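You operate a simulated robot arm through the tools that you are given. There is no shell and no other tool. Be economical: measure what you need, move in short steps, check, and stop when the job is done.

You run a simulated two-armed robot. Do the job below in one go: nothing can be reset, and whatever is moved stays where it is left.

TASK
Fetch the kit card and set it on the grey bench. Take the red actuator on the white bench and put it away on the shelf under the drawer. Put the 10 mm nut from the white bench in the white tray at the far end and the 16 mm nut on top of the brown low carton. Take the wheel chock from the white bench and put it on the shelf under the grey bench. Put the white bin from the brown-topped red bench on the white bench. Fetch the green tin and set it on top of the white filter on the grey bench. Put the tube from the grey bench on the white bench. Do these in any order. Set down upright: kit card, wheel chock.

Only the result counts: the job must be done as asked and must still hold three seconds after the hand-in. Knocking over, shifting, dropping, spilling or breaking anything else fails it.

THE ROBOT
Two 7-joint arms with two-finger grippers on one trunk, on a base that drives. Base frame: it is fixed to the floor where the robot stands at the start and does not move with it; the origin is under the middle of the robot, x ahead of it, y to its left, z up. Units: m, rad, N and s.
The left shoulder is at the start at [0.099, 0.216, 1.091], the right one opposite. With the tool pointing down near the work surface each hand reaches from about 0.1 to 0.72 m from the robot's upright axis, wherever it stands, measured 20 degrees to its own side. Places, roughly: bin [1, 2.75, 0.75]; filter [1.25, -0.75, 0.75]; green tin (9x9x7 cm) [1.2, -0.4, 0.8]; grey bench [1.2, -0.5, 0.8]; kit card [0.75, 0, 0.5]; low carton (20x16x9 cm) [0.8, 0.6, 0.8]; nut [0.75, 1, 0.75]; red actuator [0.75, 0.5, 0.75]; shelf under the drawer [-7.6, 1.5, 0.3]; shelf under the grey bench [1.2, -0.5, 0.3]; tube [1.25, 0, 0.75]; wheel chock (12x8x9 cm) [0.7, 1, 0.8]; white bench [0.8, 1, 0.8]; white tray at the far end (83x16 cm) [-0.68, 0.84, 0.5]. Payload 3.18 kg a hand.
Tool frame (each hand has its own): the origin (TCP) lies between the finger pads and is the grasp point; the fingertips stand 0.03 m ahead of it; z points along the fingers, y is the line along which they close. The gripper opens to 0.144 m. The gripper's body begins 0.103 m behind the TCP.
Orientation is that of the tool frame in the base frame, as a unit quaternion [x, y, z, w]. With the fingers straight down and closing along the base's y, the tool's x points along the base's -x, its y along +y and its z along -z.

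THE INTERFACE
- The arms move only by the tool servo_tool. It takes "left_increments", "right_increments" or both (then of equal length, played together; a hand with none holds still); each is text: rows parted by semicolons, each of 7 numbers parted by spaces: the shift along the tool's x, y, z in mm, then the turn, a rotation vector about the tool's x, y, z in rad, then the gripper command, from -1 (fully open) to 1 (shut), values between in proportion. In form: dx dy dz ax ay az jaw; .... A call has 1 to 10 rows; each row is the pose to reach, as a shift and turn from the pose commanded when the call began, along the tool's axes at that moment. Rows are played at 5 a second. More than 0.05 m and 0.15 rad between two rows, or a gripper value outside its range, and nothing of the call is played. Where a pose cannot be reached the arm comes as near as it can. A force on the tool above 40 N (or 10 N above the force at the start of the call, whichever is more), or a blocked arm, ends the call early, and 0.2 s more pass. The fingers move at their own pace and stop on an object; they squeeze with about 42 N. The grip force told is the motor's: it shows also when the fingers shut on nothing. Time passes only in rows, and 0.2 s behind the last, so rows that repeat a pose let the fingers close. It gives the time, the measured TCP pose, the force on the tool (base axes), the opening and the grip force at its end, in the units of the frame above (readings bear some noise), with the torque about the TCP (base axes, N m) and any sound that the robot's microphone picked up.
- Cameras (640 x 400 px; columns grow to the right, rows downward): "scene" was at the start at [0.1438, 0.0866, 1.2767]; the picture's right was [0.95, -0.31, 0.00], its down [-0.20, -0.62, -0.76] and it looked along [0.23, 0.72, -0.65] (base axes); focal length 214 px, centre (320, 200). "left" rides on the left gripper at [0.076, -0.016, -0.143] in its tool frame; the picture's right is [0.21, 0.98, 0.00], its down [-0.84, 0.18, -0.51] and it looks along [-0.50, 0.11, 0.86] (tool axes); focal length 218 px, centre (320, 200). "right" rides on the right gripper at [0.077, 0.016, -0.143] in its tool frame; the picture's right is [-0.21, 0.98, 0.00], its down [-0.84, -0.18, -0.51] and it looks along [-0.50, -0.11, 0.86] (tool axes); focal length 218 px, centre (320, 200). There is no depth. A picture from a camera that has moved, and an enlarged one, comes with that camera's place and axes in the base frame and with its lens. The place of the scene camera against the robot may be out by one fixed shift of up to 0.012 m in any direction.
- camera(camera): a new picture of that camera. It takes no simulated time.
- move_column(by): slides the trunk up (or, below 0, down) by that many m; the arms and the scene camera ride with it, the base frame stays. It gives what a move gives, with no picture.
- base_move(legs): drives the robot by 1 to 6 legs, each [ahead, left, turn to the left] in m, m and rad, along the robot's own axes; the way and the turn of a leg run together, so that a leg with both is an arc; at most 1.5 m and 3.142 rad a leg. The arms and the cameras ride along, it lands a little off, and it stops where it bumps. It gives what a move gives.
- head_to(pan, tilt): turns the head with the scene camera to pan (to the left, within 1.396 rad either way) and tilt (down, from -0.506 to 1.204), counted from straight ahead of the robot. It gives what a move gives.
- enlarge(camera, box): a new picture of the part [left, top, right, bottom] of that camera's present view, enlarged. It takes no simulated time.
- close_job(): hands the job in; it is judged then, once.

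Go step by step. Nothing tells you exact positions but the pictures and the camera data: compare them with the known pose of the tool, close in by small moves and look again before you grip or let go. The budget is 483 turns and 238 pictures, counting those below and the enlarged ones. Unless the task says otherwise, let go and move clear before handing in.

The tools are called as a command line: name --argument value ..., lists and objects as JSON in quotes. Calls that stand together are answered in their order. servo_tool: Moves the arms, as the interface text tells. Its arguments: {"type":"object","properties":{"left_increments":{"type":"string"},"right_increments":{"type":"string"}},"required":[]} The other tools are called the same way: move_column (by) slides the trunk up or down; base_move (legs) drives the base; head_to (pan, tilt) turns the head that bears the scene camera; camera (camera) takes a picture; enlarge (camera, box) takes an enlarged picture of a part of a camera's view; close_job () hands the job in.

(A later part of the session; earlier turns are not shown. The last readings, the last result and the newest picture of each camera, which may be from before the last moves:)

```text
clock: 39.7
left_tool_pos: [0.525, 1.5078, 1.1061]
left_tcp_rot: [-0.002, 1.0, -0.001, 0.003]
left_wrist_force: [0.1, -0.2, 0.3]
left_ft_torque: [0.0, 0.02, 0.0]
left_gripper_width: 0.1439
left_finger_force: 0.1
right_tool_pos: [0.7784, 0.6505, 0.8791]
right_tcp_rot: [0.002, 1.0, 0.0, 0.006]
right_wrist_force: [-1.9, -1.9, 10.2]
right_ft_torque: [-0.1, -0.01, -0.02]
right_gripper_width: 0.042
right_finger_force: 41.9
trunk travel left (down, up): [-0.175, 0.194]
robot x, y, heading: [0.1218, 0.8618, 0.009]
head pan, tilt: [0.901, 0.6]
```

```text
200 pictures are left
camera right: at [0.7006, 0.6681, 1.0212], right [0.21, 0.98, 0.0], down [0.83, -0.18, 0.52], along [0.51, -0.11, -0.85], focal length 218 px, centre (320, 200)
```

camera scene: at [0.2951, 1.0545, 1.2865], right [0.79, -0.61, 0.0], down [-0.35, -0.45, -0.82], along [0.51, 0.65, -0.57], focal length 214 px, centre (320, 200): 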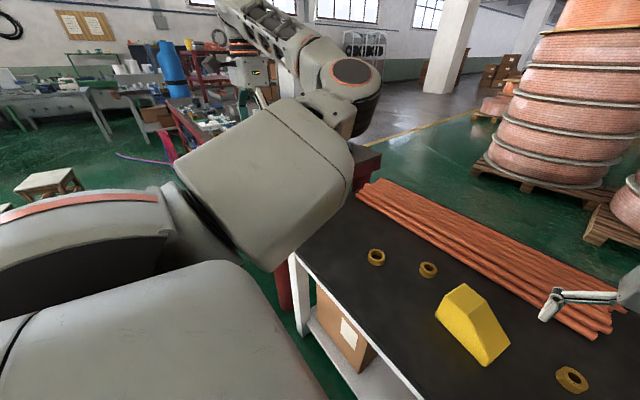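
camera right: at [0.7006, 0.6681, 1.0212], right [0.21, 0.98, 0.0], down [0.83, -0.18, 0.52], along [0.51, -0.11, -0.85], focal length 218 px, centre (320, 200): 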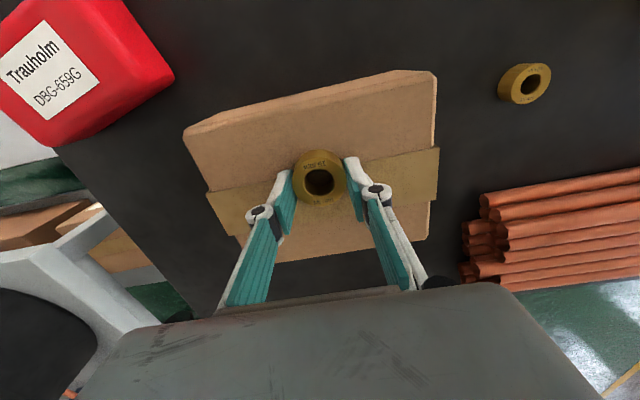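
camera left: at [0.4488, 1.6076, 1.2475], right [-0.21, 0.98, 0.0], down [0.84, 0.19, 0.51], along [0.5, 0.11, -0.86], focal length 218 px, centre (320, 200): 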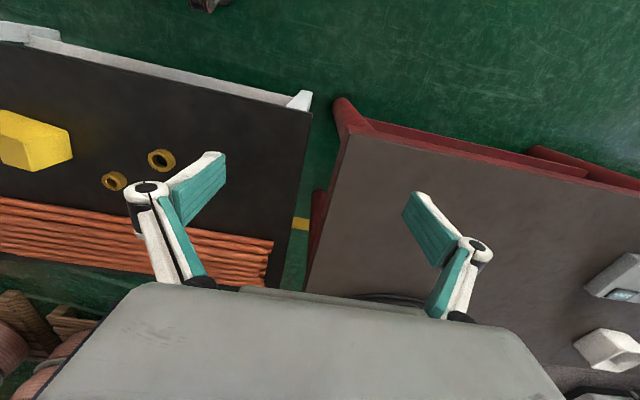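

Contact made; release and rise.

servo_tool --right_increments "0 0 -1 0 0 0 0.2;0 0 -1 0 0 0 0.1;0 0 -30 0 0 0 0.1;0 0 -70 0 0 0 0.1"

camera --camera "right"

```text
clock: 40.7
left_tool_pos: [0.5244, 1.5079, 1.1053]
left_tcp_rot: [-0.003, 1.0, -0.001, 0.001]
left_wrist_force: [-1.0, 0.0, -0.4]
left_ft_torque: [-0.03, -0.04, -0.03]
left_gripper_width: 0.1441
left_finger_force: 0.0
right_tool_pos: [0.78, 0.6526, 0.9487]
right_tcp_rot: [0.001, 1.0, 0.0, 0.005]
right_wrist_force: [-0.5, -0.6, 0.9]
right_ft_torque: [0.02, -0.01, 0.02]
right_gripper_width: 0.0649
right_finger_force: 0.1
trunk travel left (down, up): [-0.175, 0.194]
robot x, y, heading: [0.1241, 0.8626, 0.015]
head pan, tilt: [0.901, 0.6]
```

```text
199 pictures are left
camera right: at [0.7017, 0.6699, 1.0907], right [0.21, 0.98, 0.0], down [0.84, -0.18, 0.52], along [0.51, -0.11, -0.86], focal length 218 px, centre (320, 200)
```

right: 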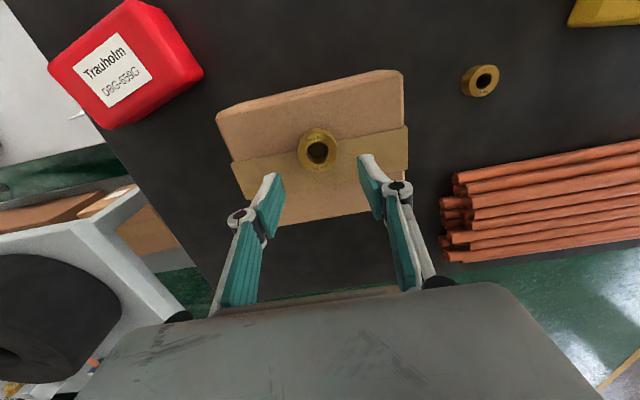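

The 16 mm nut rests on the carton. Next, the 10 mm nut at about (0.758, 0.868).

base_move --legs '[[0, 0.215, 0]]'

servo_tool --right_increments "22 0 40 0 0 0 0.1;22 0 80 0 0 0 0.1;22 0 110 0 0 0 0.1;22 0 110 0 0 0 0.1"

camera --camera "right"

```text
clock: 43.2
left_tool_pos: [0.5247, 1.7238, 1.1047]
left_tcp_rot: [-0.002, 1.0, -0.002, 0.002]
left_wrist_force: [0.7, -0.1, -0.3]
left_ft_torque: [0.01, 0.0, 0.0]
left_gripper_width: 0.1439
left_finger_force: 0.1
right_tool_pos: [0.7782, 0.8687, 0.9465]
right_tcp_rot: [0.001, 1.0, 0.001, 0.006]
right_wrist_force: [0.4, 0.4, 0.4]
right_ft_torque: [-0.03, 0.02, 0.0]
right_gripper_width: 0.0649
right_finger_force: 0.1
trunk travel left (down, up): [-0.175, 0.194]
robot x, y, heading: [0.1234, 1.0797, 0.008]
head pan, tilt: [0.901, 0.6]
```

```text
clock: 44.2
left_tool_pos: [0.5229, 1.7257, 1.1054]
left_tcp_rot: [-0.001, 1.0, 0.0, 0.001]
left_wrist_force: [-0.3, 0.0, 0.5]
left_ft_torque: [0.0, -0.05, -0.02]
left_gripper_width: 0.1439
left_finger_force: 0.0
right_tool_pos: [0.7571, 0.8667, 0.8366]
right_tcp_rot: [0.001, 1.0, 0.0, 0.006]
right_wrist_force: [-0.1, -0.5, 0.7]
right_ft_torque: [0.0, -0.02, -0.01]
right_gripper_width: 0.0649
right_finger_force: 0.0
trunk travel left (down, up): [-0.175, 0.194]
robot x, y, heading: [0.1242, 1.0793, 0.004]
head pan, tilt: [0.901, 0.6]
```

```text
198 pictures are left
camera right: at [0.6794, 0.8824, 0.9792], right [0.21, 0.98, 0.0], down [0.84, -0.18, 0.52], along [0.51, -0.11, -0.86], focal length 218 px, centre (320, 200)
```

right: 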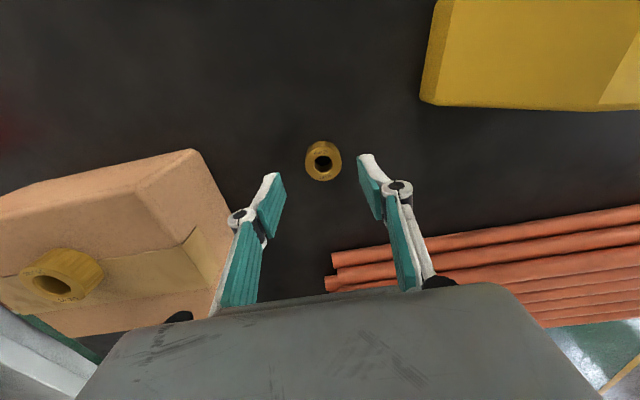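

servo_tool --right_increments "0 2 25 0 0 0 0.1;0 2 42 0 0 0 0.1;0 2 46 0 0 0 0.1;0 2 46 0 0 0 1;0 2 46 0 0 0 1;0 2 46 0 0 0 1"

camera --camera "right"

```text
clock: 45.6
left_tool_pos: [0.5244, 1.7231, 1.1047]
left_tcp_rot: [-0.002, 1.0, -0.001, 0.002]
left_wrist_force: [0.1, 0.0, 0.9]
left_ft_torque: [-0.01, 0.01, -0.04]
left_gripper_width: 0.144
left_finger_force: 0.1
right_tool_pos: [0.7568, 0.8701, 0.7912]
right_tcp_rot: [0.001, 1.0, 0.001, 0.005]
right_wrist_force: [0.3, 0.4, -0.2]
right_ft_torque: [-0.01, -0.01, -0.01]
right_gripper_width: 0.0352
right_finger_force: 41.5
trunk travel left (down, up): [-0.175, 0.194]
robot x, y, heading: [0.1245, 1.0796, 0.003]
head pan, tilt: [0.901, 0.6]
```

```text
197 pictures are left
camera right: at [0.6799, 0.8862, 0.9337], right [0.21, 0.98, 0.0], down [0.84, -0.18, 0.52], along [0.5, -0.11, -0.86], focal length 218 px, centre (320, 200)
```

right: 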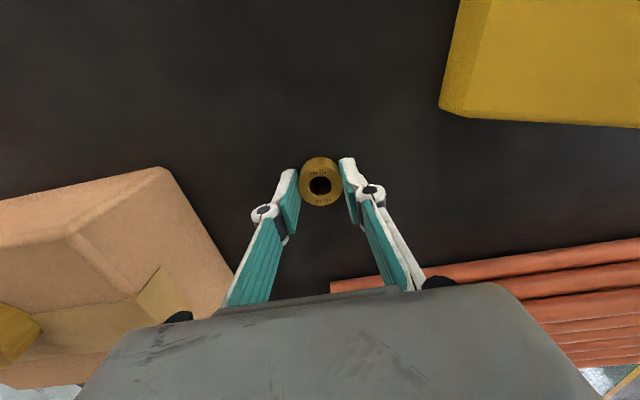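

10 mm nut gripped. Lift and retract, then back off and turn toward the tray.

servo_tool --right_increments "0 0 -45 0 0 0 1;0 0 -90 0 0 0 1;0 0 -135 0 0 0 1;0 0 -180 0 0 0 1;40 0 -200 0 0 0 1;80 0 -220 0 0 0 1;120 0 -240 0 0 0 1;160 0 -250 0 0 0 1"

base_move --legs '[[-0.12, -0.1, 0], [0, 0, 1.2]]'

head_to --pan 0.6 --tilt 0.6

camera --camera "scene"

camera --camera "left"

```text
clock: 47.4
left_tool_pos: [0.5232, 1.7248, 1.1049]
left_tcp_rot: [-0.002, 1.0, -0.001, 0.002]
left_wrist_force: [-0.1, 0.2, -0.4]
left_ft_torque: [0.03, -0.06, -0.02]
left_gripper_width: 0.1438
left_finger_force: 0.1
right_tool_pos: [0.5936, 0.8721, 1.0407]
right_tcp_rot: [0.001, 1.0, 0.0, 0.006]
right_wrist_force: [-0.2, -0.5, -1.0]
right_ft_torque: [-0.02, -0.03, 0.03]
right_gripper_width: 0.035
right_finger_force: 42.1
trunk travel left (down, up): [-0.175, 0.194]
robot x, y, heading: [0.12, 1.075, 0.011]
head pan, tilt: [0.901, 0.6]
```

```text
clock: 52.0
left_tool_pos: [-0.4668, 1.5739, 1.1057]
left_tcp_rot: [-0.576, 0.818, 0.001, 0.003]
left_wrist_force: [-0.1, 0.1, -0.6]
left_ft_torque: [-0.05, -0.01, -0.01]
left_gripper_width: 0.1438
left_finger_force: 0.1
right_tool_pos: [0.3586, 1.3507, 1.0404]
right_tcp_rot: [-0.574, 0.819, 0.003, 0.004]
right_wrist_force: [-0.1, 0.1, -1.5]
right_ft_torque: [-0.01, 0.0, 0.0]
right_gripper_width: 0.0352
right_finger_force: 42.2
trunk travel left (down, up): [-0.175, 0.194]
robot x, y, heading: [0.001, 0.9768, 1.234]
head pan, tilt: [0.901, 0.6]
```

```text
clock: 52.8
left_tool_pos: [-0.4665, 1.574, 1.1053]
left_tcp_rot: [-0.576, 0.817, 0.001, 0.001]
left_wrist_force: [-0.6, 0.1, 0.1]
left_ft_torque: [0.01, 0.04, -0.02]
left_gripper_width: 0.1438
left_finger_force: 0.1
right_tool_pos: [0.3582, 1.3503, 1.041]
right_tcp_rot: [-0.574, 0.819, 0.004, 0.004]
right_wrist_force: [0.3, -0.2, -0.4]
right_ft_torque: [-0.01, 0.0, 0.01]
right_gripper_width: 0.035
right_finger_force: 41.7
trunk travel left (down, up): [-0.175, 0.194]
robot x, y, heading: [0.0061, 0.9744, 1.234]
head pan, tilt: [0.6, 0.6]
```

```text
196 pictures are left
camera scene: at [0.0205, 1.1799, 1.2865], right [0.97, 0.26, 0.0], down [0.15, -0.55, -0.83], along [-0.21, 0.8, -0.56], focal length 214 px, centre (320, 200)
```

scene: 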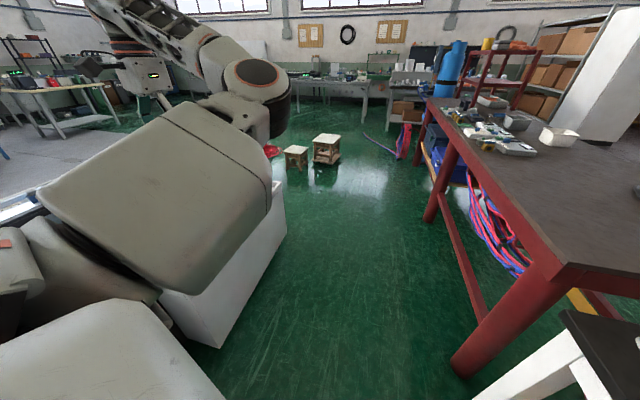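

```text
195 pictures are left
camera left: at [-0.4756, 1.496, 1.2474], right [-0.99, 0.13, 0.0], down [0.11, 0.85, 0.51], along [0.07, 0.5, -0.86], focal length 218 px, centre (320, 200)
```

left: 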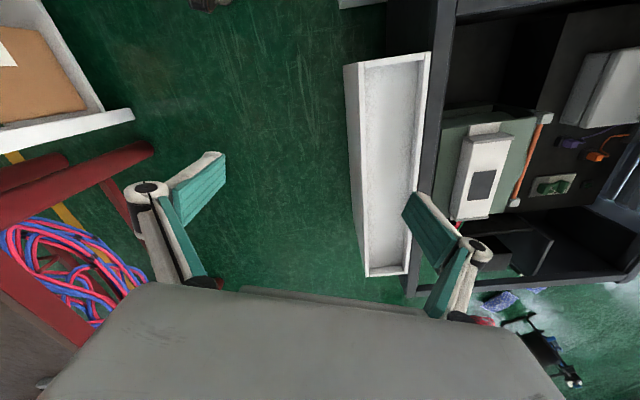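

Two white trays show along the dark cart; the one named sits near y 0.84. I'll turn to face the cart fully.

base_move --legs '[[0, 0, 1.9]]'

head_to --pan 0 --tilt 0.6

camera --camera "scene"

camera --camera "right"

camera --camera "left"

```text
clock: 57.8
left_tool_pos: [-0.4143, 0.3417, 1.1043]
left_tcp_rot: [1.0, -0.011, -0.001, -0.001]
left_wrist_force: [-0.4, -0.2, -1.1]
left_ft_torque: [-0.01, 0.01, 0.04]
left_gripper_width: 0.1439
left_finger_force: 0.1
right_tool_pos: [-0.4605, 1.1946, 1.0401]
right_tcp_rot: [1.0, -0.014, -0.006, 0.001]
right_wrist_force: [-0.2, 0.0, -1.4]
right_ft_torque: [0.02, 0.02, 0.0]
right_gripper_width: 0.035
right_finger_force: 41.6
trunk travel left (down, up): [-0.175, 0.194]
robot x, y, heading: [0.0026, 0.9758, 3.127]
head pan, tilt: [0.6, 0.6]
```

```text
clock: 58.8
left_tool_pos: [-0.4137, 0.3423, 1.1048]
left_tcp_rot: [1.0, -0.011, -0.002, 0.0]
left_wrist_force: [-0.3, -0.3, 0.2]
left_ft_torque: [-0.02, -0.03, 0.0]
left_gripper_width: 0.1444
left_finger_force: 0.1
right_tool_pos: [-0.4623, 1.1952, 1.0406]
right_tcp_rot: [1.0, -0.014, -0.006, 0.001]
right_wrist_force: [0.1, -0.1, -1.6]
right_ft_torque: [-0.02, 0.02, 0.02]
right_gripper_width: 0.0351
right_finger_force: 41.6
trunk travel left (down, up): [-0.175, 0.194]
robot x, y, heading: [0.0033, 0.9759, 3.122]
head pan, tilt: [0.0, 0.6]
```

```text
194 pictures are left
camera scene: at [-0.2022, 0.9869, 1.2865], right [0.02, 1.0, 0.0], down [0.56, -0.01, -0.83], along [-0.82, 0.01, -0.56], focal length 214 px, centre (320, 200)
```

scene: 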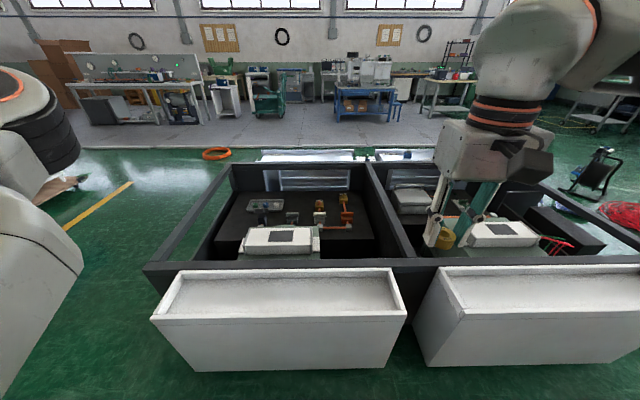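

```text
193 pictures are left
camera right: at [-0.3843, 1.1771, 1.182], right [-0.24, -0.97, 0.0], down [-0.83, 0.2, 0.52], along [-0.5, 0.12, -0.86], focal length 218 px, centre (320, 200)
```

right: 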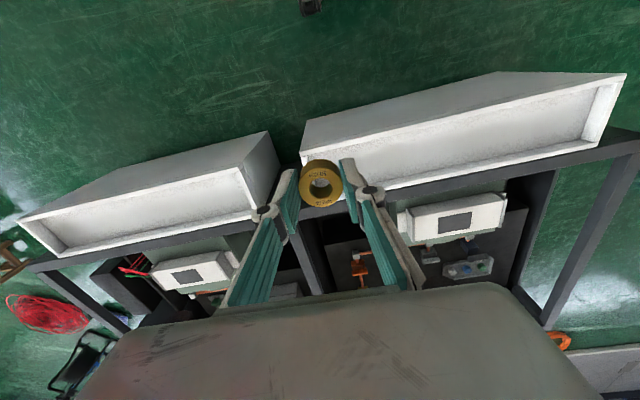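

```text
192 pictures are left
camera left: at [-0.3353, 0.3562, 1.2475], right [0.19, -0.98, 0.0], down [-0.85, -0.16, 0.51], along [-0.5, -0.09, -0.86], focal length 218 px, centre (320, 200)
```

left: 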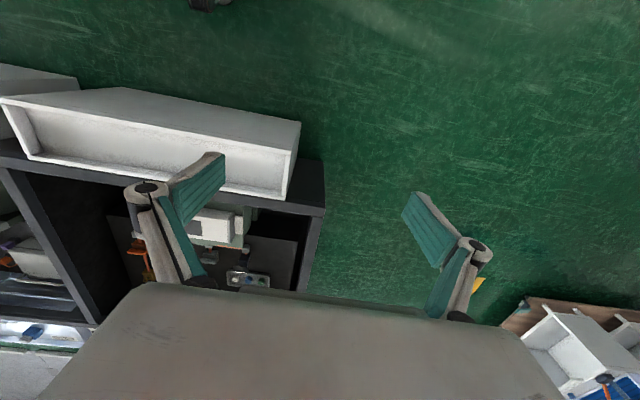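

The tray at y 0.42–1.26 matches the given coordinates. Driving closer to bring the hand over it.

base_move --legs '[[0.12, 0.2, 0]]'

servo_tool --right_increments "-40 0 20 0 0 0 1;-80 0 60 0 0 0 1;-100 0 105 0 0 0 1;-100 0 150 0 0 0 1;-100 0 195 0 0 0 1;-100 0 240 0 0 0 1;-100 0 280 0 0 0 1;-100 0 300 0 0 0 1"

camera --camera "right"

camera --camera "scene"

```text
clock: 61.1
left_tool_pos: [-0.538, 0.1481, 1.106]
left_tcp_rot: [1.0, -0.012, -0.001, -0.001]
left_wrist_force: [0.0, -0.1, -0.4]
left_ft_torque: [0.03, -0.02, 0.04]
left_gripper_width: 0.144
left_finger_force: 0.0
right_tool_pos: [-0.5856, 1.0018, 1.0406]
right_tcp_rot: [1.0, -0.015, -0.005, 0.001]
right_wrist_force: [0.3, 0.1, -0.8]
right_ft_torque: [0.02, -0.04, 0.01]
right_gripper_width: 0.035
right_finger_force: 42.1
trunk travel left (down, up): [-0.175, 0.194]
robot x, y, heading: [-0.1196, 0.7829, 3.122]
head pan, tilt: [0.0, 0.6]
```

```text
refused: row 2 steps farther than a row can; nothing moved
```

```text
191 pictures are left
camera right: at [-0.5073, 0.9834, 1.182], right [-0.24, -0.97, 0.0], down [-0.83, 0.2, 0.52], along [-0.5, 0.12, -0.86], focal length 218 px, centre (320, 200)
```

right: 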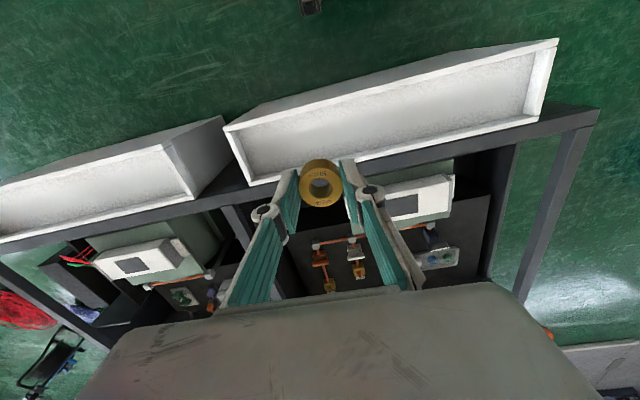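

```text
190 pictures are left
camera scene: at [-0.3253, 0.793, 1.2865], right [0.02, 1.0, 0.0], down [0.56, -0.01, -0.82], along [-0.82, 0.02, -0.57], focal length 214 px, centre (320, 200)
```

scene: 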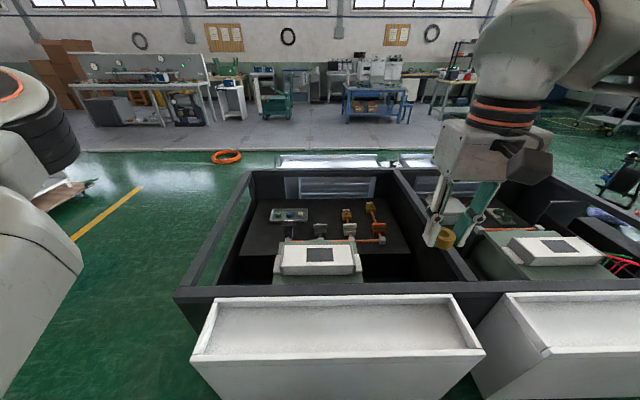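

servo_tool --right_increments "-40 0 25 0 0 0 1;-75 0 50 0 0 0 1;-75 0 98 0 0 0 1;-75 0 146 0 0 0 1;-75 0 194 0 0 0 1;-75 0 242 0 0 0 1;-75 0 290 0 0 0 1;-75 0 338 0 0 0 1;-75 0 360 0 0 0 1"

camera --camera "right"

camera --camera "scene"

```text
clock: 63.1
left_tool_pos: [-0.5378, 0.1489, 1.1053]
left_tcp_rot: [1.0, -0.012, -0.002, -0.001]
left_wrist_force: [0.8, -0.3, 0.0]
left_ft_torque: [0.02, 0.02, -0.01]
left_gripper_width: 0.144
left_finger_force: 0.0
right_tool_pos: [-0.6638, 1.0054, 0.6818]
right_tcp_rot: [1.0, -0.015, -0.006, 0.0]
right_wrist_force: [-0.1, -0.2, -1.7]
right_ft_torque: [0.01, -0.04, -0.02]
right_gripper_width: 0.0352
right_finger_force: 42.6
trunk travel left (down, up): [-0.175, 0.194]
robot x, y, heading: [-0.1166, 0.7813, 3.117]
head pan, tilt: [0.0, 0.6]
```

```text
189 pictures are left
camera right: at [-0.5857, 0.9872, 0.8228], right [-0.24, -0.97, 0.0], down [-0.83, 0.21, 0.52], along [-0.5, 0.12, -0.86], focal length 218 px, centre (320, 200)
```

right: 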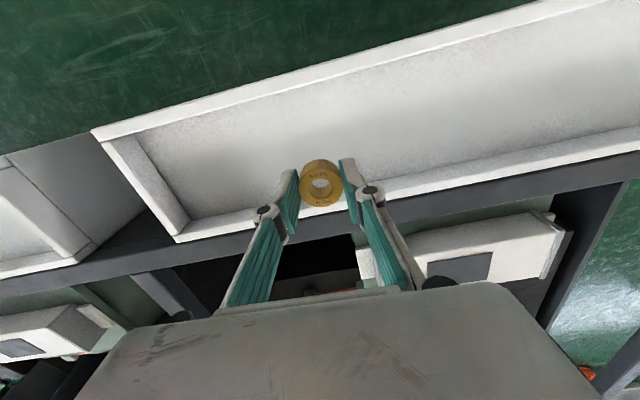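

```text
188 pictures are left
camera scene: at [-0.3252, 0.7934, 1.2865], right [0.02, 1.0, 0.0], down [0.56, -0.01, -0.82], along [-0.82, 0.02, -0.57], focal length 214 px, centre (320, 200)
```

scene: 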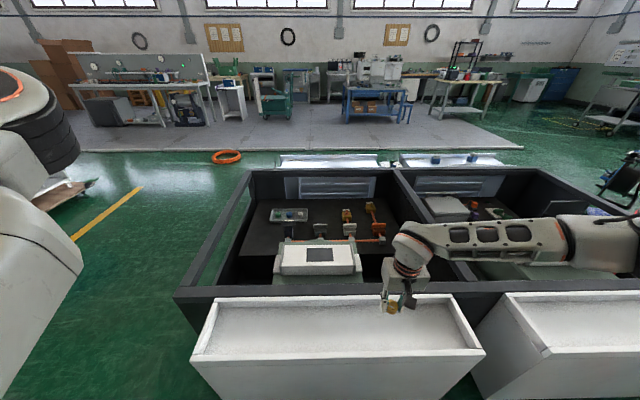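

The nut is well inside the tray outline; lowering onto the floor.

servo_tool --right_increments "8 0 40 0 0 0 1;8 0 80 0 0 0 1;8 0 105 0 0 0 1;8 0 115 0 0 0 1;8 0 122 0 0 0 1;8 0 128 0 0 0 1;8 0 134 0 0 0 1;8 0 140 0 0 0 1;8 0 146 0 0 0 1"

camera --camera "right"

```text
clock: 65.1
left_tool_pos: [-0.5377, 0.1476, 1.1049]
left_tcp_rot: [1.0, -0.011, -0.002, -0.001]
left_wrist_force: [-0.1, -0.2, 0.0]
left_ft_torque: [-0.02, 0.01, -0.03]
left_gripper_width: 0.1441
left_finger_force: 0.1
right_tool_pos: [-0.6586, 1.0038, 0.5352]
right_tcp_rot: [1.0, -0.015, -0.006, 0.0]
right_wrist_force: [0.3, -0.5, -0.7]
right_ft_torque: [0.02, -0.03, -0.01]
right_gripper_width: 0.0352
right_finger_force: 41.9
trunk travel left (down, up): [-0.175, 0.194]
robot x, y, heading: [-0.1172, 0.7819, 3.122]
head pan, tilt: [0.0, 0.6]
```

```text
187 pictures are left
camera right: at [-0.5796, 0.986, 0.6765], right [-0.24, -0.97, 0.0], down [-0.83, 0.21, 0.52], along [-0.5, 0.12, -0.86], focal length 218 px, centre (320, 200)
```

right: 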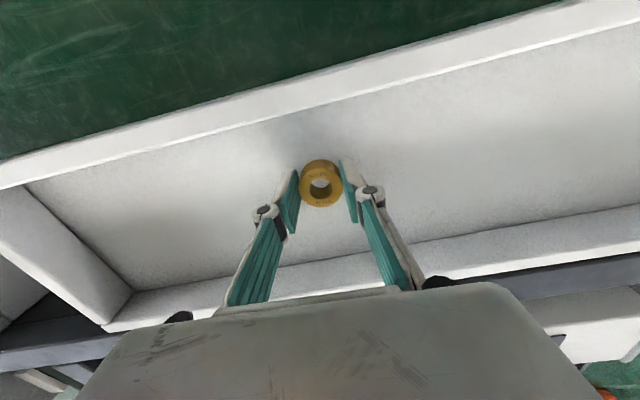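

servo_tool --right_increments "0 0 5 0 0 0 1;0 0 10 0 0 0 1;0 0 15 0 0 0 1;0 0 20 0 0 0 1;0 0 25 0 0 0 1;0 0 30 0 0 0 1"

```text
clock: 66.0
left_tool_pos: [-0.5367, 0.1486, 1.1067]
left_tcp_rot: [1.0, -0.014, -0.004, -0.001]
left_wrist_force: [-0.7, 0.1, 0.2]
left_ft_torque: [0.04, -0.01, 0.01]
left_gripper_width: 0.1441
left_finger_force: 0.1
right_tool_pos: [-0.6585, 1.0023, 0.5245]
right_tcp_rot: [1.0, -0.017, -0.008, 0.002]
right_wrist_force: [11.0, 5.8, 35.3]
right_ft_torque: [0.53, -0.21, -0.37]
right_gripper_width: 0.0351
right_finger_force: 41.5
trunk travel left (down, up): [-0.175, 0.194]
robot x, y, heading: [-0.119, 0.7845, 3.119]
head pan, tilt: [0.0, 0.6]
stopped in row 4 (right hand): the force on the tool passed its limit at 54 N (the readings are from after the stop); the commanded pose is now the measured one
```

Contact with the tray floor at TCP z 0.525. Release and rise.

servo_tool --right_increments "0 0 -2 0 0 0 0.4;0 0 -2 0 0 0 0.1;0 0 -30 0 0 0 0.1;0 0 -75 0 0 0 0.1"

camera --camera "right"

```text
clock: 67.0
left_tool_pos: [-0.5373, 0.149, 1.1064]
left_tcp_rot: [1.0, -0.012, -0.002, -0.001]
left_wrist_force: [1.1, -0.4, 0.6]
left_ft_torque: [0.01, 0.04, 0.0]
left_gripper_width: 0.144
left_finger_force: 0.1
right_tool_pos: [-0.6595, 1.004, 0.5961]
right_tcp_rot: [1.0, -0.015, -0.006, 0.001]
right_wrist_force: [0.0, 0.0, -0.3]
right_ft_torque: [0.0, 0.0, 0.0]
right_gripper_width: 0.0649
right_finger_force: 0.1
trunk travel left (down, up): [-0.175, 0.194]
robot x, y, heading: [-0.1163, 0.7833, 3.12]
head pan, tilt: [0.0, 0.6]
```

```text
186 pictures are left
camera right: at [-0.5805, 0.9866, 0.7374], right [-0.24, -0.97, 0.01], down [-0.83, 0.21, 0.52], along [-0.5, 0.12, -0.86], focal length 218 px, centre (320, 200)
```

right: 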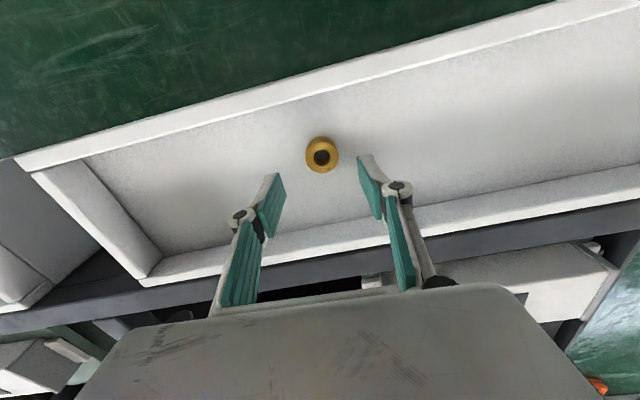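

The 10 mm nut lies in the tray. Now lift, back off and return to the white bench for the red actuator.

servo_tool --right_increments "0 0 -49 0 0 0 0;0 0 -98 0 0 0 0;0 0 -147 0 0 0 -0.5;0 0 -196 0 0 0 -1;10 0 -243 0 0 0 -1;20 0 -290 0 0 0 -1;30 0 -337 0 0 0 -1;40 0 -384 0 0 0 -1;60 0 -425 0 0 0 -1;80 0 -460 0 0 0 -1"

base_move --legs '[[-0.12, 0, 0], [0, 0, -3.12], [0.12, -0.13, 0]]'

camera --camera "right"

```text
clock: 69.2
left_tool_pos: [-0.5376, 0.1485, 1.1053]
left_tcp_rot: [1.0, -0.013, -0.001, -0.001]
left_wrist_force: [-0.2, -0.6, 0.1]
left_ft_torque: [0.01, 0.0, 0.01]
left_gripper_width: 0.1441
left_finger_force: 0.0
right_tool_pos: [-0.5717, 1.003, 1.0553]
right_tcp_rot: [1.0, -0.015, -0.006, 0.001]
right_wrist_force: [-0.3, 0.0, 0.6]
right_ft_torque: [-0.02, 0.03, -0.02]
right_gripper_width: 0.1439
right_finger_force: 0.1
trunk travel left (down, up): [-0.175, 0.194]
robot x, y, heading: [-0.1173, 0.7832, 3.119]
head pan, tilt: [0.0, 0.6]
```

```text
clock: 79.2
left_tool_pos: [0.522, 1.299, 1.105]
left_tcp_rot: [-0.004, 1.0, -0.002, 0.002]
left_wrist_force: [-0.5, 0.2, -0.2]
left_ft_torque: [0.03, 0.04, 0.01]
left_gripper_width: 0.144
left_finger_force: 0.1
right_tool_pos: [0.5847, 0.4461, 1.0544]
right_tcp_rot: [0.0, 1.0, 0.002, 0.006]
right_wrist_force: [-0.4, 0.5, -0.3]
right_ft_torque: [0.02, 0.0, 0.02]
right_gripper_width: 0.1438
right_finger_force: 0.1
trunk travel left (down, up): [-0.175, 0.194]
robot x, y, heading: [0.1275, 0.6509, 0.009]
head pan, tilt: [0.0, 0.6]
```

```text
185 pictures are left
camera right: at [0.5062, 0.4621, 1.1959], right [0.21, 0.98, 0.01], down [0.84, -0.18, 0.52], along [0.51, -0.1, -0.86], focal length 218 px, centre (320, 200)
```

right: 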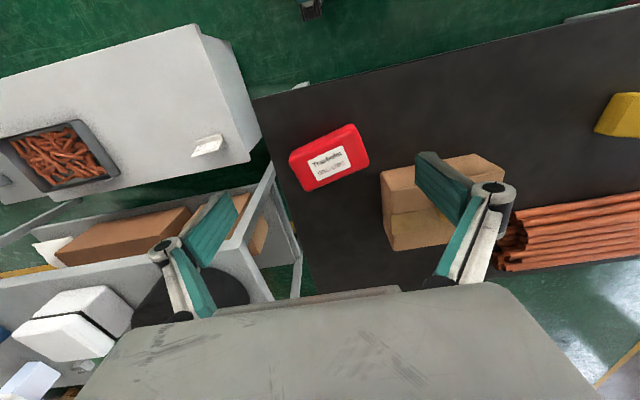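

The actuator is at about (0.65, 0.45), roughly 12×7.5 cm, long axis near y. I'll enlarge for its exact shape.

enlarge --camera "right" --box '[260, 100, 420, 200]'

enlarge --camera "scene" --box '[160, 200, 480, 400]'

```text
4.00 times, centred on (340, 150) of right
camera zoom: at [0.5062, 0.4621, 1.1959], right [0.21, 0.98, 0.01], down [0.84, -0.18, 0.52], along [0.51, -0.1, -0.86], focal length 873 px, centre (240, 400)
```

zoom: 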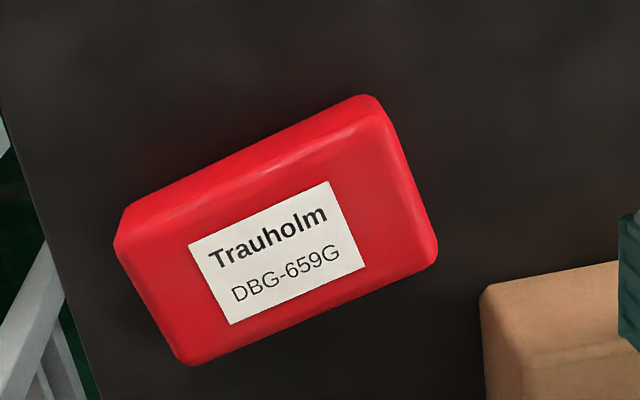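

```text
2.00 times, centred on (320, 300) of scene
camera zoom: at [0.3286, 0.6591, 1.2865], right [0.01, -1.0, 0.0], down [-0.57, -0.01, -0.82], along [0.82, 0.01, -0.57], focal length 429 px, centre (320, 0)
```

zoom: 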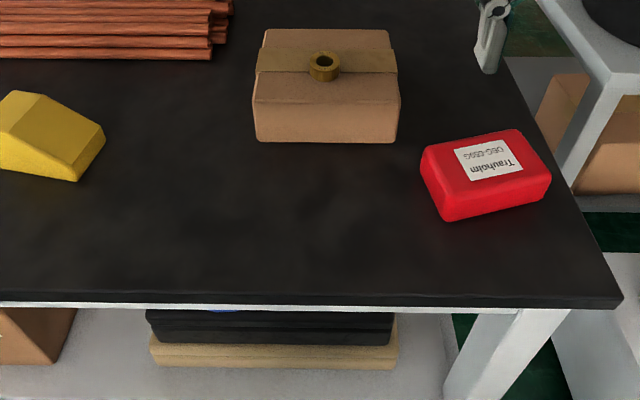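

I'd like to know the destination before choosing a grasp, so I'll drive there empty first for a look, going around the cart on the low-y side.

base_move --legs '[[-0.28, 0, 0], [0, 0, 3.12], [0, 1.0, 0], [1.5, 0, 0], [0.5, 0, 0]]'

head_to --pan 0 --tilt 0.3

camera --camera "scene"

```text
clock: 106.5
left_tool_pos: [-2.5349, -1.0284, 1.1054]
left_tcp_rot: [1.0, 0.01, -0.002, -0.001]
left_wrist_force: [-1.1, -0.3, -1.1]
left_ft_torque: [-0.01, -0.03, 0.0]
left_gripper_width: 0.1442
left_finger_force: 0.0
right_tool_pos: [-2.6077, -0.1755, 1.0545]
right_tcp_rot: [1.0, 0.006, -0.005, 0.001]
right_wrist_force: [0.0, -0.2, -0.9]
right_ft_torque: [0.01, -0.04, -0.02]
right_gripper_width: 0.1442
right_finger_force: 0.0
trunk travel left (down, up): [-0.175, 0.194]
robot x, y, heading: [-2.1436, -0.3762, -3.118]
head pan, tilt: [0.0, 0.6]
```

```text
clock: 107.3
left_tool_pos: [-2.5338, -1.0278, 1.1058]
left_tcp_rot: [1.0, 0.01, -0.002, -0.001]
left_wrist_force: [0.1, -0.3, 1.0]
left_ft_torque: [-0.01, -0.03, -0.04]
left_gripper_width: 0.1441
left_finger_force: 0.2
right_tool_pos: [-2.6079, -0.1765, 1.0552]
right_tcp_rot: [1.0, 0.007, -0.006, 0.001]
right_wrist_force: [0.9, -0.4, -0.1]
right_ft_torque: [-0.01, -0.02, -0.04]
right_gripper_width: 0.1441
right_finger_force: 0.0
trunk travel left (down, up): [-0.175, 0.194]
robot x, y, heading: [-2.1416, -0.3736, -3.121]
head pan, tilt: [0.0, 0.3]
```

```text
182 pictures are left
camera scene: at [-2.3551, -0.3745, 1.3139], right [-0.02, 1.0, 0.0], down [0.3, 0.01, -0.96], along [-0.95, -0.02, -0.3], focal length 214 px, centre (320, 200)
```

scene: 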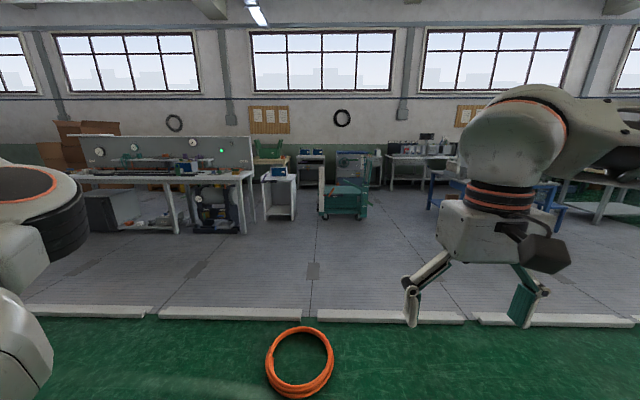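

enlarge --camera "scene" --box '[320, 120, 480, 220]'

enlarge --camera "scene" --box '[160, 280, 480, 400]'

```text
4.00 times, centred on (400, 170) of scene
camera zoom: at [-2.3551, -0.3745, 1.3139], right [-0.02, 1.0, 0.0], down [0.3, 0.01, -0.96], along [-0.95, -0.02, -0.3], focal length 858 px, centre (0, 320)
```

zoom: 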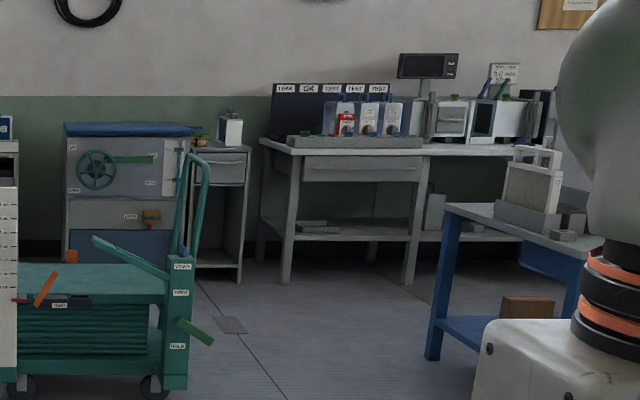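

```text
2.00 times, centred on (320, 340) of scene
camera zoom: at [-2.3551, -0.3745, 1.3139], right [-0.02, 1.0, 0.0], down [0.3, 0.01, -0.96], along [-0.95, -0.02, -0.3], focal length 429 px, centre (320, -80)
```

zoom: 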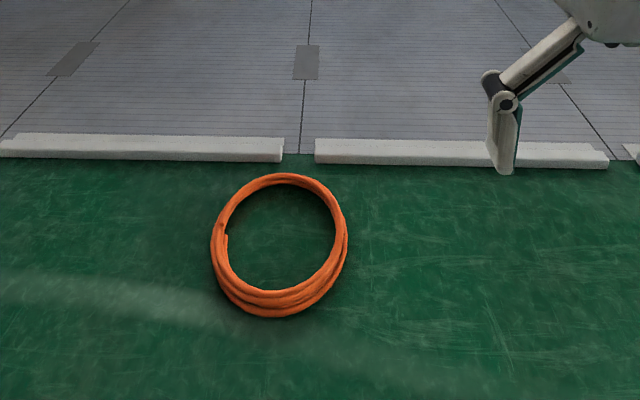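

The target shelf is under the drawer of the grey-white bench at the back wall. A low kerb of white strips runs along the platform edge; I'll move right and look for an opening.

base_move --legs '[[0.3, 0, 0], [0, -1.5, 0], [0, -1.0, 0]]'

camera --camera "scene"

head_to --pan -0.7 --tilt 0.35

camera --camera "scene"

```text
clock: 130.9
left_tool_pos: [-2.8942, 1.4716, 1.1067]
left_tcp_rot: [1.0, 0.007, -0.002, -0.001]
left_wrist_force: [-0.8, -0.2, 0.0]
left_ft_torque: [0.04, 0.0, -0.04]
left_gripper_width: 0.144
left_finger_force: 0.1
right_tool_pos: [-2.9611, 2.3218, 1.054]
right_tcp_rot: [1.0, 0.003, -0.006, 0.002]
right_wrist_force: [0.9, 0.0, -0.2]
right_ft_torque: [0.01, -0.01, 0.02]
right_gripper_width: 0.1441
right_finger_force: 0.1
trunk travel left (down, up): [-0.175, 0.194]
robot x, y, heading: [-2.4982, 2.1185, -3.124]
head pan, tilt: [0.0, 0.3]
```

```text
179 pictures are left
camera scene: at [-2.7103, 2.1237, 1.314], right [-0.02, 1.0, 0.0], down [0.3, 0.01, -0.96], along [-0.96, -0.02, -0.3], focal length 214 px, centre (320, 200)
```

scene: 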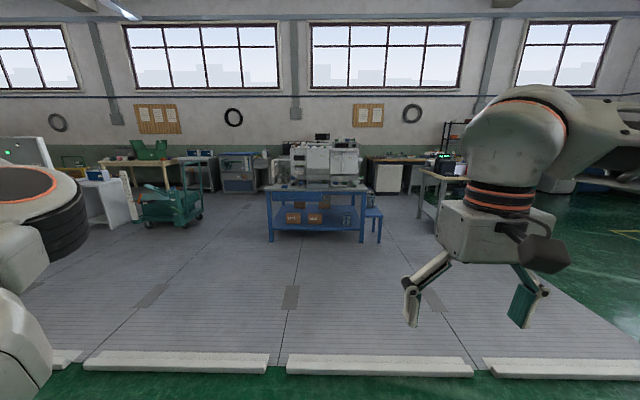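

```text
clock: 132.0
left_tool_pos: [-2.894, 1.4722, 1.1052]
left_tcp_rot: [1.0, 0.006, -0.002, -0.001]
left_wrist_force: [-0.3, -0.7, -0.2]
left_ft_torque: [0.02, 0.03, 0.01]
left_gripper_width: 0.1441
left_finger_force: 0.1
right_tool_pos: [-2.9616, 2.3232, 1.0552]
right_tcp_rot: [1.0, 0.003, -0.006, 0.001]
right_wrist_force: [-0.5, -0.3, 0.1]
right_ft_torque: [-0.01, 0.01, -0.01]
right_gripper_width: 0.1442
right_finger_force: 0.1
trunk travel left (down, up): [-0.175, 0.194]
robot x, y, heading: [-2.4994, 2.1232, -3.128]
head pan, tilt: [-0.7, 0.351]
```

```text
178 pictures are left
camera scene: at [-2.6893, 2.1839, 1.3093], right [0.63, 0.78, 0.0], down [0.27, -0.22, -0.94], along [-0.73, 0.59, -0.34], focal length 214 px, centre (320, 200)
```

scene: 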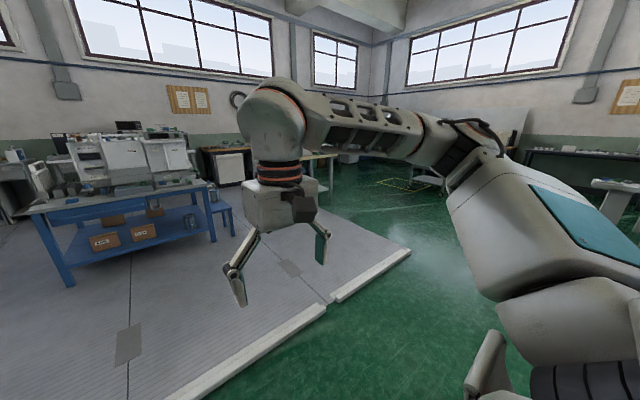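

The kerb ends at about y 4.2 and the platform's side edge is open. I'll go around it into the aisle and look at the shelf.

base_move --legs '[[0, -1.4, 0], [0, -1.4, 0], [1.0, 0, 0], [0.85, 0, 0]]'

head_to --pan 0.8 --tilt 0.35

camera --camera "scene"

```text
clock: 133.2
left_tool_pos: [-2.8947, 1.4792, 1.1047]
left_tcp_rot: [1.0, 0.008, -0.002, -0.001]
left_wrist_force: [0.0, -0.5, 0.6]
left_ft_torque: [-0.03, 0.04, -0.02]
left_gripper_width: 0.1437
left_finger_force: 0.2
right_tool_pos: [-2.9616, 2.3303, 1.0546]
right_tcp_rot: [1.0, 0.003, -0.005, 0.0]
right_wrist_force: [0.1, 0.3, -0.9]
right_ft_torque: [-0.02, -0.01, -0.01]
right_gripper_width: 0.144
right_finger_force: 0.0
trunk travel left (down, up): [-0.175, 0.194]
robot x, y, heading: [-2.4975, 2.1284, -3.121]
head pan, tilt: [-0.7, 0.351]
stopped in leg 1: the robot was blocked; the commanded pose is now the measured one
```

```text
clock: 134.8
left_tool_pos: [-2.8936, 1.4779, 1.1054]
left_tcp_rot: [1.0, 0.006, -0.003, -0.001]
left_wrist_force: [0.1, 0.7, 0.5]
left_ft_torque: [0.0, 0.0, -0.01]
left_gripper_width: 0.1439
left_finger_force: 0.1
right_tool_pos: [-2.9618, 2.3307, 1.0544]
right_tcp_rot: [1.0, 0.004, -0.006, 0.001]
right_wrist_force: [0.3, 0.0, 0.0]
right_ft_torque: [-0.02, 0.01, -0.04]
right_gripper_width: 0.144
right_finger_force: 0.0
trunk travel left (down, up): [-0.175, 0.194]
robot x, y, heading: [-2.4991, 2.1293, -3.126]
head pan, tilt: [0.799, 0.351]
```

```text
177 pictures are left
camera scene: at [-2.6809, 2.0651, 1.3093], right [-0.73, 0.68, 0.0], down [0.24, 0.25, -0.94], along [-0.64, -0.68, -0.34], focal length 214 px, centre (320, 200)
```

scene: 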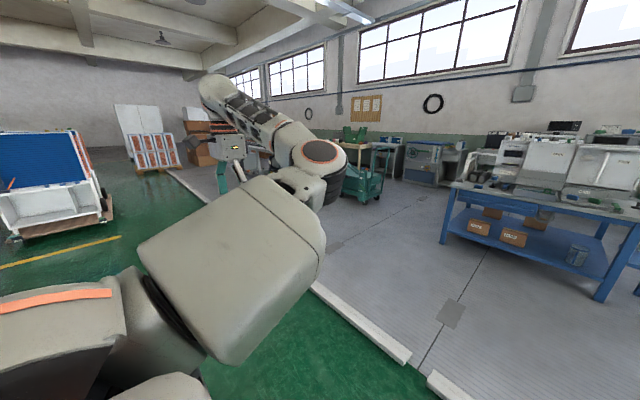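

Something blocks on the right; I'll look there.

head_to --pan -1.39 --tilt 0.6

camera --camera "scene"

camera --camera "right"

```text
clock: 136.8
left_tool_pos: [-2.8939, 1.4798, 1.1043]
left_tcp_rot: [1.0, 0.007, -0.001, 0.0]
left_wrist_force: [0.2, -0.1, 0.1]
left_ft_torque: [0.01, 0.0, 0.03]
left_gripper_width: 0.1443
left_finger_force: 0.2
right_tool_pos: [-2.9626, 2.3301, 1.0536]
right_tcp_rot: [1.0, 0.004, -0.006, 0.001]
right_wrist_force: [-0.3, 0.3, -0.1]
right_ft_torque: [0.02, 0.02, 0.02]
right_gripper_width: 0.1442
right_finger_force: 0.0
trunk travel left (down, up): [-0.175, 0.194]
robot x, y, heading: [-2.4972, 2.1304, -3.12]
head pan, tilt: [-1.389, 0.6]
```

```text
176 pictures are left
camera scene: at [-2.6347, 2.2196, 1.2865], right [0.98, 0.2, 0.0], down [0.11, -0.55, -0.83], along [-0.16, 0.81, -0.56], focal length 214 px, centre (320, 200)
```

scene: 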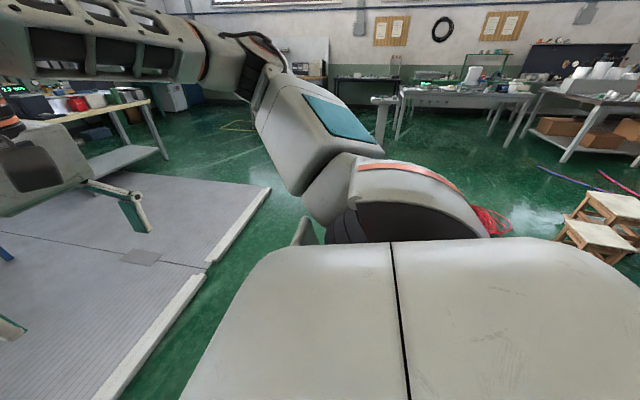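

```text
175 pictures are left
camera right: at [-2.8831, 2.3153, 1.196], right [-0.2, -0.98, 0.0], down [-0.84, 0.17, 0.52], along [-0.51, 0.1, -0.86], focal length 218 px, centre (320, 200)
```

right: 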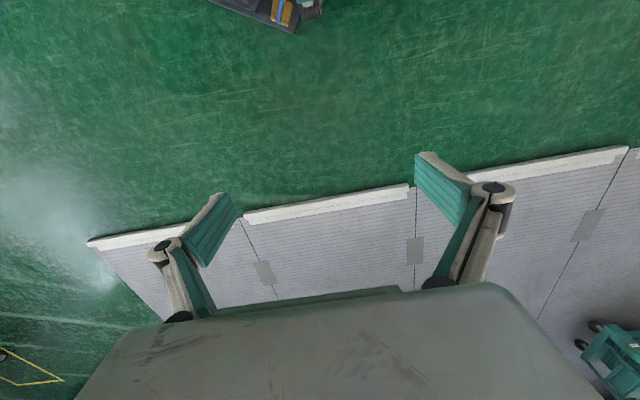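

A black hose reel stands right beside the base at my right. I'll step away from it, and check my own footprint before passing between it and the kerb.

base_move --legs '[[0, 0.3, 0]]'

head_to --pan 0 --tilt 1.2

camera --camera "scene"

head_to --pan -1.2 --tilt 0.7

camera --camera "scene"

camera --camera "right"

```text
clock: 140.0
left_tool_pos: [-2.8888, 1.1879, 1.1049]
left_tcp_rot: [1.0, 0.006, -0.002, -0.001]
left_wrist_force: [-0.3, 0.3, 0.0]
left_ft_torque: [0.0, 0.0, -0.03]
left_gripper_width: 0.1441
left_finger_force: 0.2
right_tool_pos: [-2.9565, 2.0394, 1.0554]
right_tcp_rot: [1.0, 0.005, -0.006, 0.001]
right_wrist_force: [-0.5, -0.4, 0.5]
right_ft_torque: [0.0, 0.02, 0.02]
right_gripper_width: 0.1441
right_finger_force: 0.0
trunk travel left (down, up): [-0.175, 0.194]
robot x, y, heading: [-2.49, 1.8395, -3.128]
head pan, tilt: [-1.389, 0.6]
```

```text
clock: 141.5
left_tool_pos: [-2.8889, 1.1862, 1.1056]
left_tcp_rot: [1.0, 0.007, -0.001, -0.001]
left_wrist_force: [0.3, -0.1, 0.2]
left_ft_torque: [-0.02, -0.01, 0.02]
left_gripper_width: 0.1441
left_finger_force: 0.0
right_tool_pos: [-2.9558, 2.0389, 1.0539]
right_tcp_rot: [1.0, 0.004, -0.007, 0.001]
right_wrist_force: [-0.1, 0.2, 0.3]
right_ft_torque: [0.02, -0.03, -0.07]
right_gripper_width: 0.1442
right_finger_force: 0.1
trunk travel left (down, up): [-0.175, 0.194]
robot x, y, heading: [-2.4959, 1.8376, -3.123]
head pan, tilt: [0.0, 1.201]
```

```text
174 pictures are left
camera scene: at [-2.6677, 1.8407, 1.2419], right [-0.02, 1.0, 0.0], down [0.93, 0.02, -0.36], along [-0.36, -0.01, -0.93], focal length 214 px, centre (320, 200)
```

scene: 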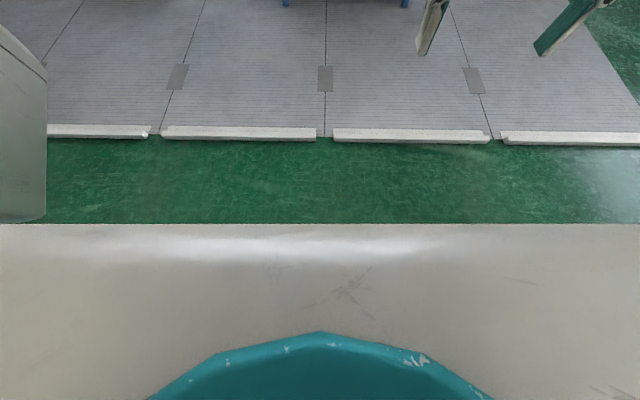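

```text
clock: 142.9
left_tool_pos: [-2.8874, 1.1878, 1.105]
left_tcp_rot: [1.0, 0.007, -0.001, 0.0]
left_wrist_force: [1.2, 0.2, 0.2]
left_ft_torque: [0.01, 0.0, 0.0]
left_gripper_width: 0.1439
left_finger_force: 0.0
right_tool_pos: [-2.9567, 2.0381, 1.0547]
right_tcp_rot: [1.0, 0.005, -0.006, 0.001]
right_wrist_force: [-0.9, -0.1, 0.8]
right_ft_torque: [-0.01, 0.0, -0.01]
right_gripper_width: 0.1436
right_finger_force: 0.1
trunk travel left (down, up): [-0.175, 0.194]
robot x, y, heading: [-2.4924, 1.8376, -3.123]
head pan, tilt: [-1.201, 0.7]
```

```text
173 pictures are left
camera scene: at [-2.6441, 1.9203, 1.2778], right [0.93, 0.38, 0.0], down [0.24, -0.6, -0.76], along [-0.29, 0.71, -0.64], focal length 214 px, centre (320, 200)
```

scene: 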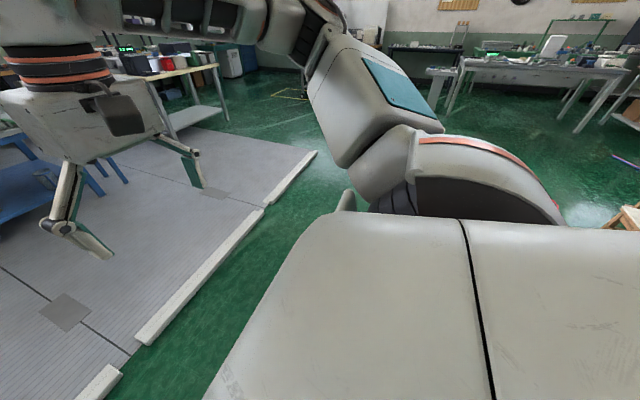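

```text
172 pictures are left
camera right: at [-2.878, 2.0238, 1.196], right [-0.2, -0.98, 0.01], down [-0.84, 0.17, 0.52], along [-0.51, 0.1, -0.86], focal length 218 px, centre (320, 200)
```

right: 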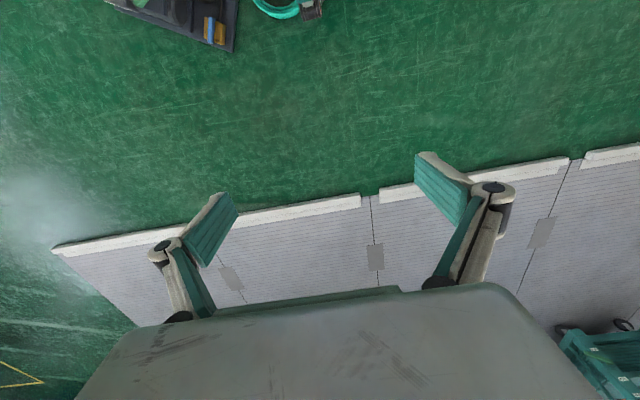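

The device sits clear of a lane at x ≈ -3.2. Driving through, around the kerb end and into the aisle.

base_move --legs '[[0.7, 0, 0], [0, -1.5, 0], [0, -1.5, 0], [1.25, 0, 0]]'

head_to --pan 0.6 --tilt 0.4

camera --camera "scene"

```text
clock: 178.2
left_tool_pos: [-4.9395, 4.1401, 1.1057]
left_tcp_rot: [1.0, 0.0, -0.001, -0.001]
left_wrist_force: [0.5, 0.1, -0.6]
left_ft_torque: [-0.01, -0.01, 0.0]
left_gripper_width: 0.1439
left_finger_force: 0.0
right_tool_pos: [-4.9976, 4.9913, 1.0547]
right_tcp_rot: [1.0, -0.002, -0.007, 0.0]
right_wrist_force: [0.1, 0.7, 0.2]
right_ft_torque: [0.05, 0.02, -0.04]
right_gripper_width: 0.144
right_finger_force: 0.0
trunk travel left (down, up): [-0.175, 0.194]
robot x, y, heading: [-4.5338, 4.7863, -3.133]
head pan, tilt: [-1.201, 0.7]
```

```text
clock: 180.0
left_tool_pos: [-4.9397, 4.1397, 1.1043]
left_tcp_rot: [1.0, 0.001, -0.003, -0.001]
left_wrist_force: [0.0, -0.1, -0.5]
left_ft_torque: [-0.04, 0.01, 0.0]
left_gripper_width: 0.1439
left_finger_force: 0.0
right_tool_pos: [-4.9965, 4.9914, 1.0546]
right_tcp_rot: [1.0, -0.003, -0.006, 0.0]
right_wrist_force: [0.1, 0.1, -1.5]
right_ft_torque: [0.03, -0.01, 0.01]
right_gripper_width: 0.1441
right_finger_force: 0.2
trunk travel left (down, up): [-0.175, 0.194]
robot x, y, heading: [-4.5402, 4.7814, -3.132]
head pan, tilt: [0.6, 0.4]
```

```text
171 pictures are left
camera scene: at [-4.7312, 4.7379, 1.3047], right [-0.57, 0.82, 0.0], down [0.32, 0.22, -0.92], along [-0.76, -0.52, -0.39], focal length 214 px, centre (320, 200)
```

scene: 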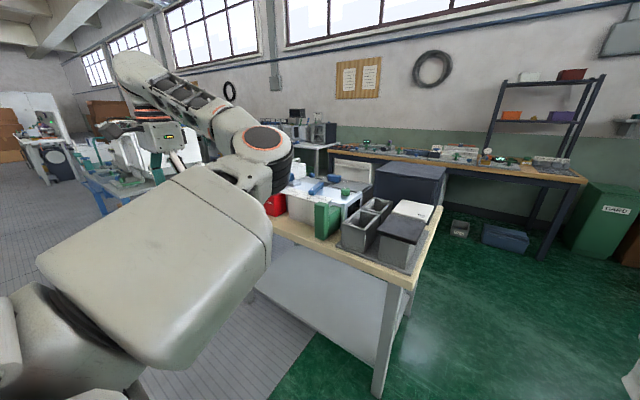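

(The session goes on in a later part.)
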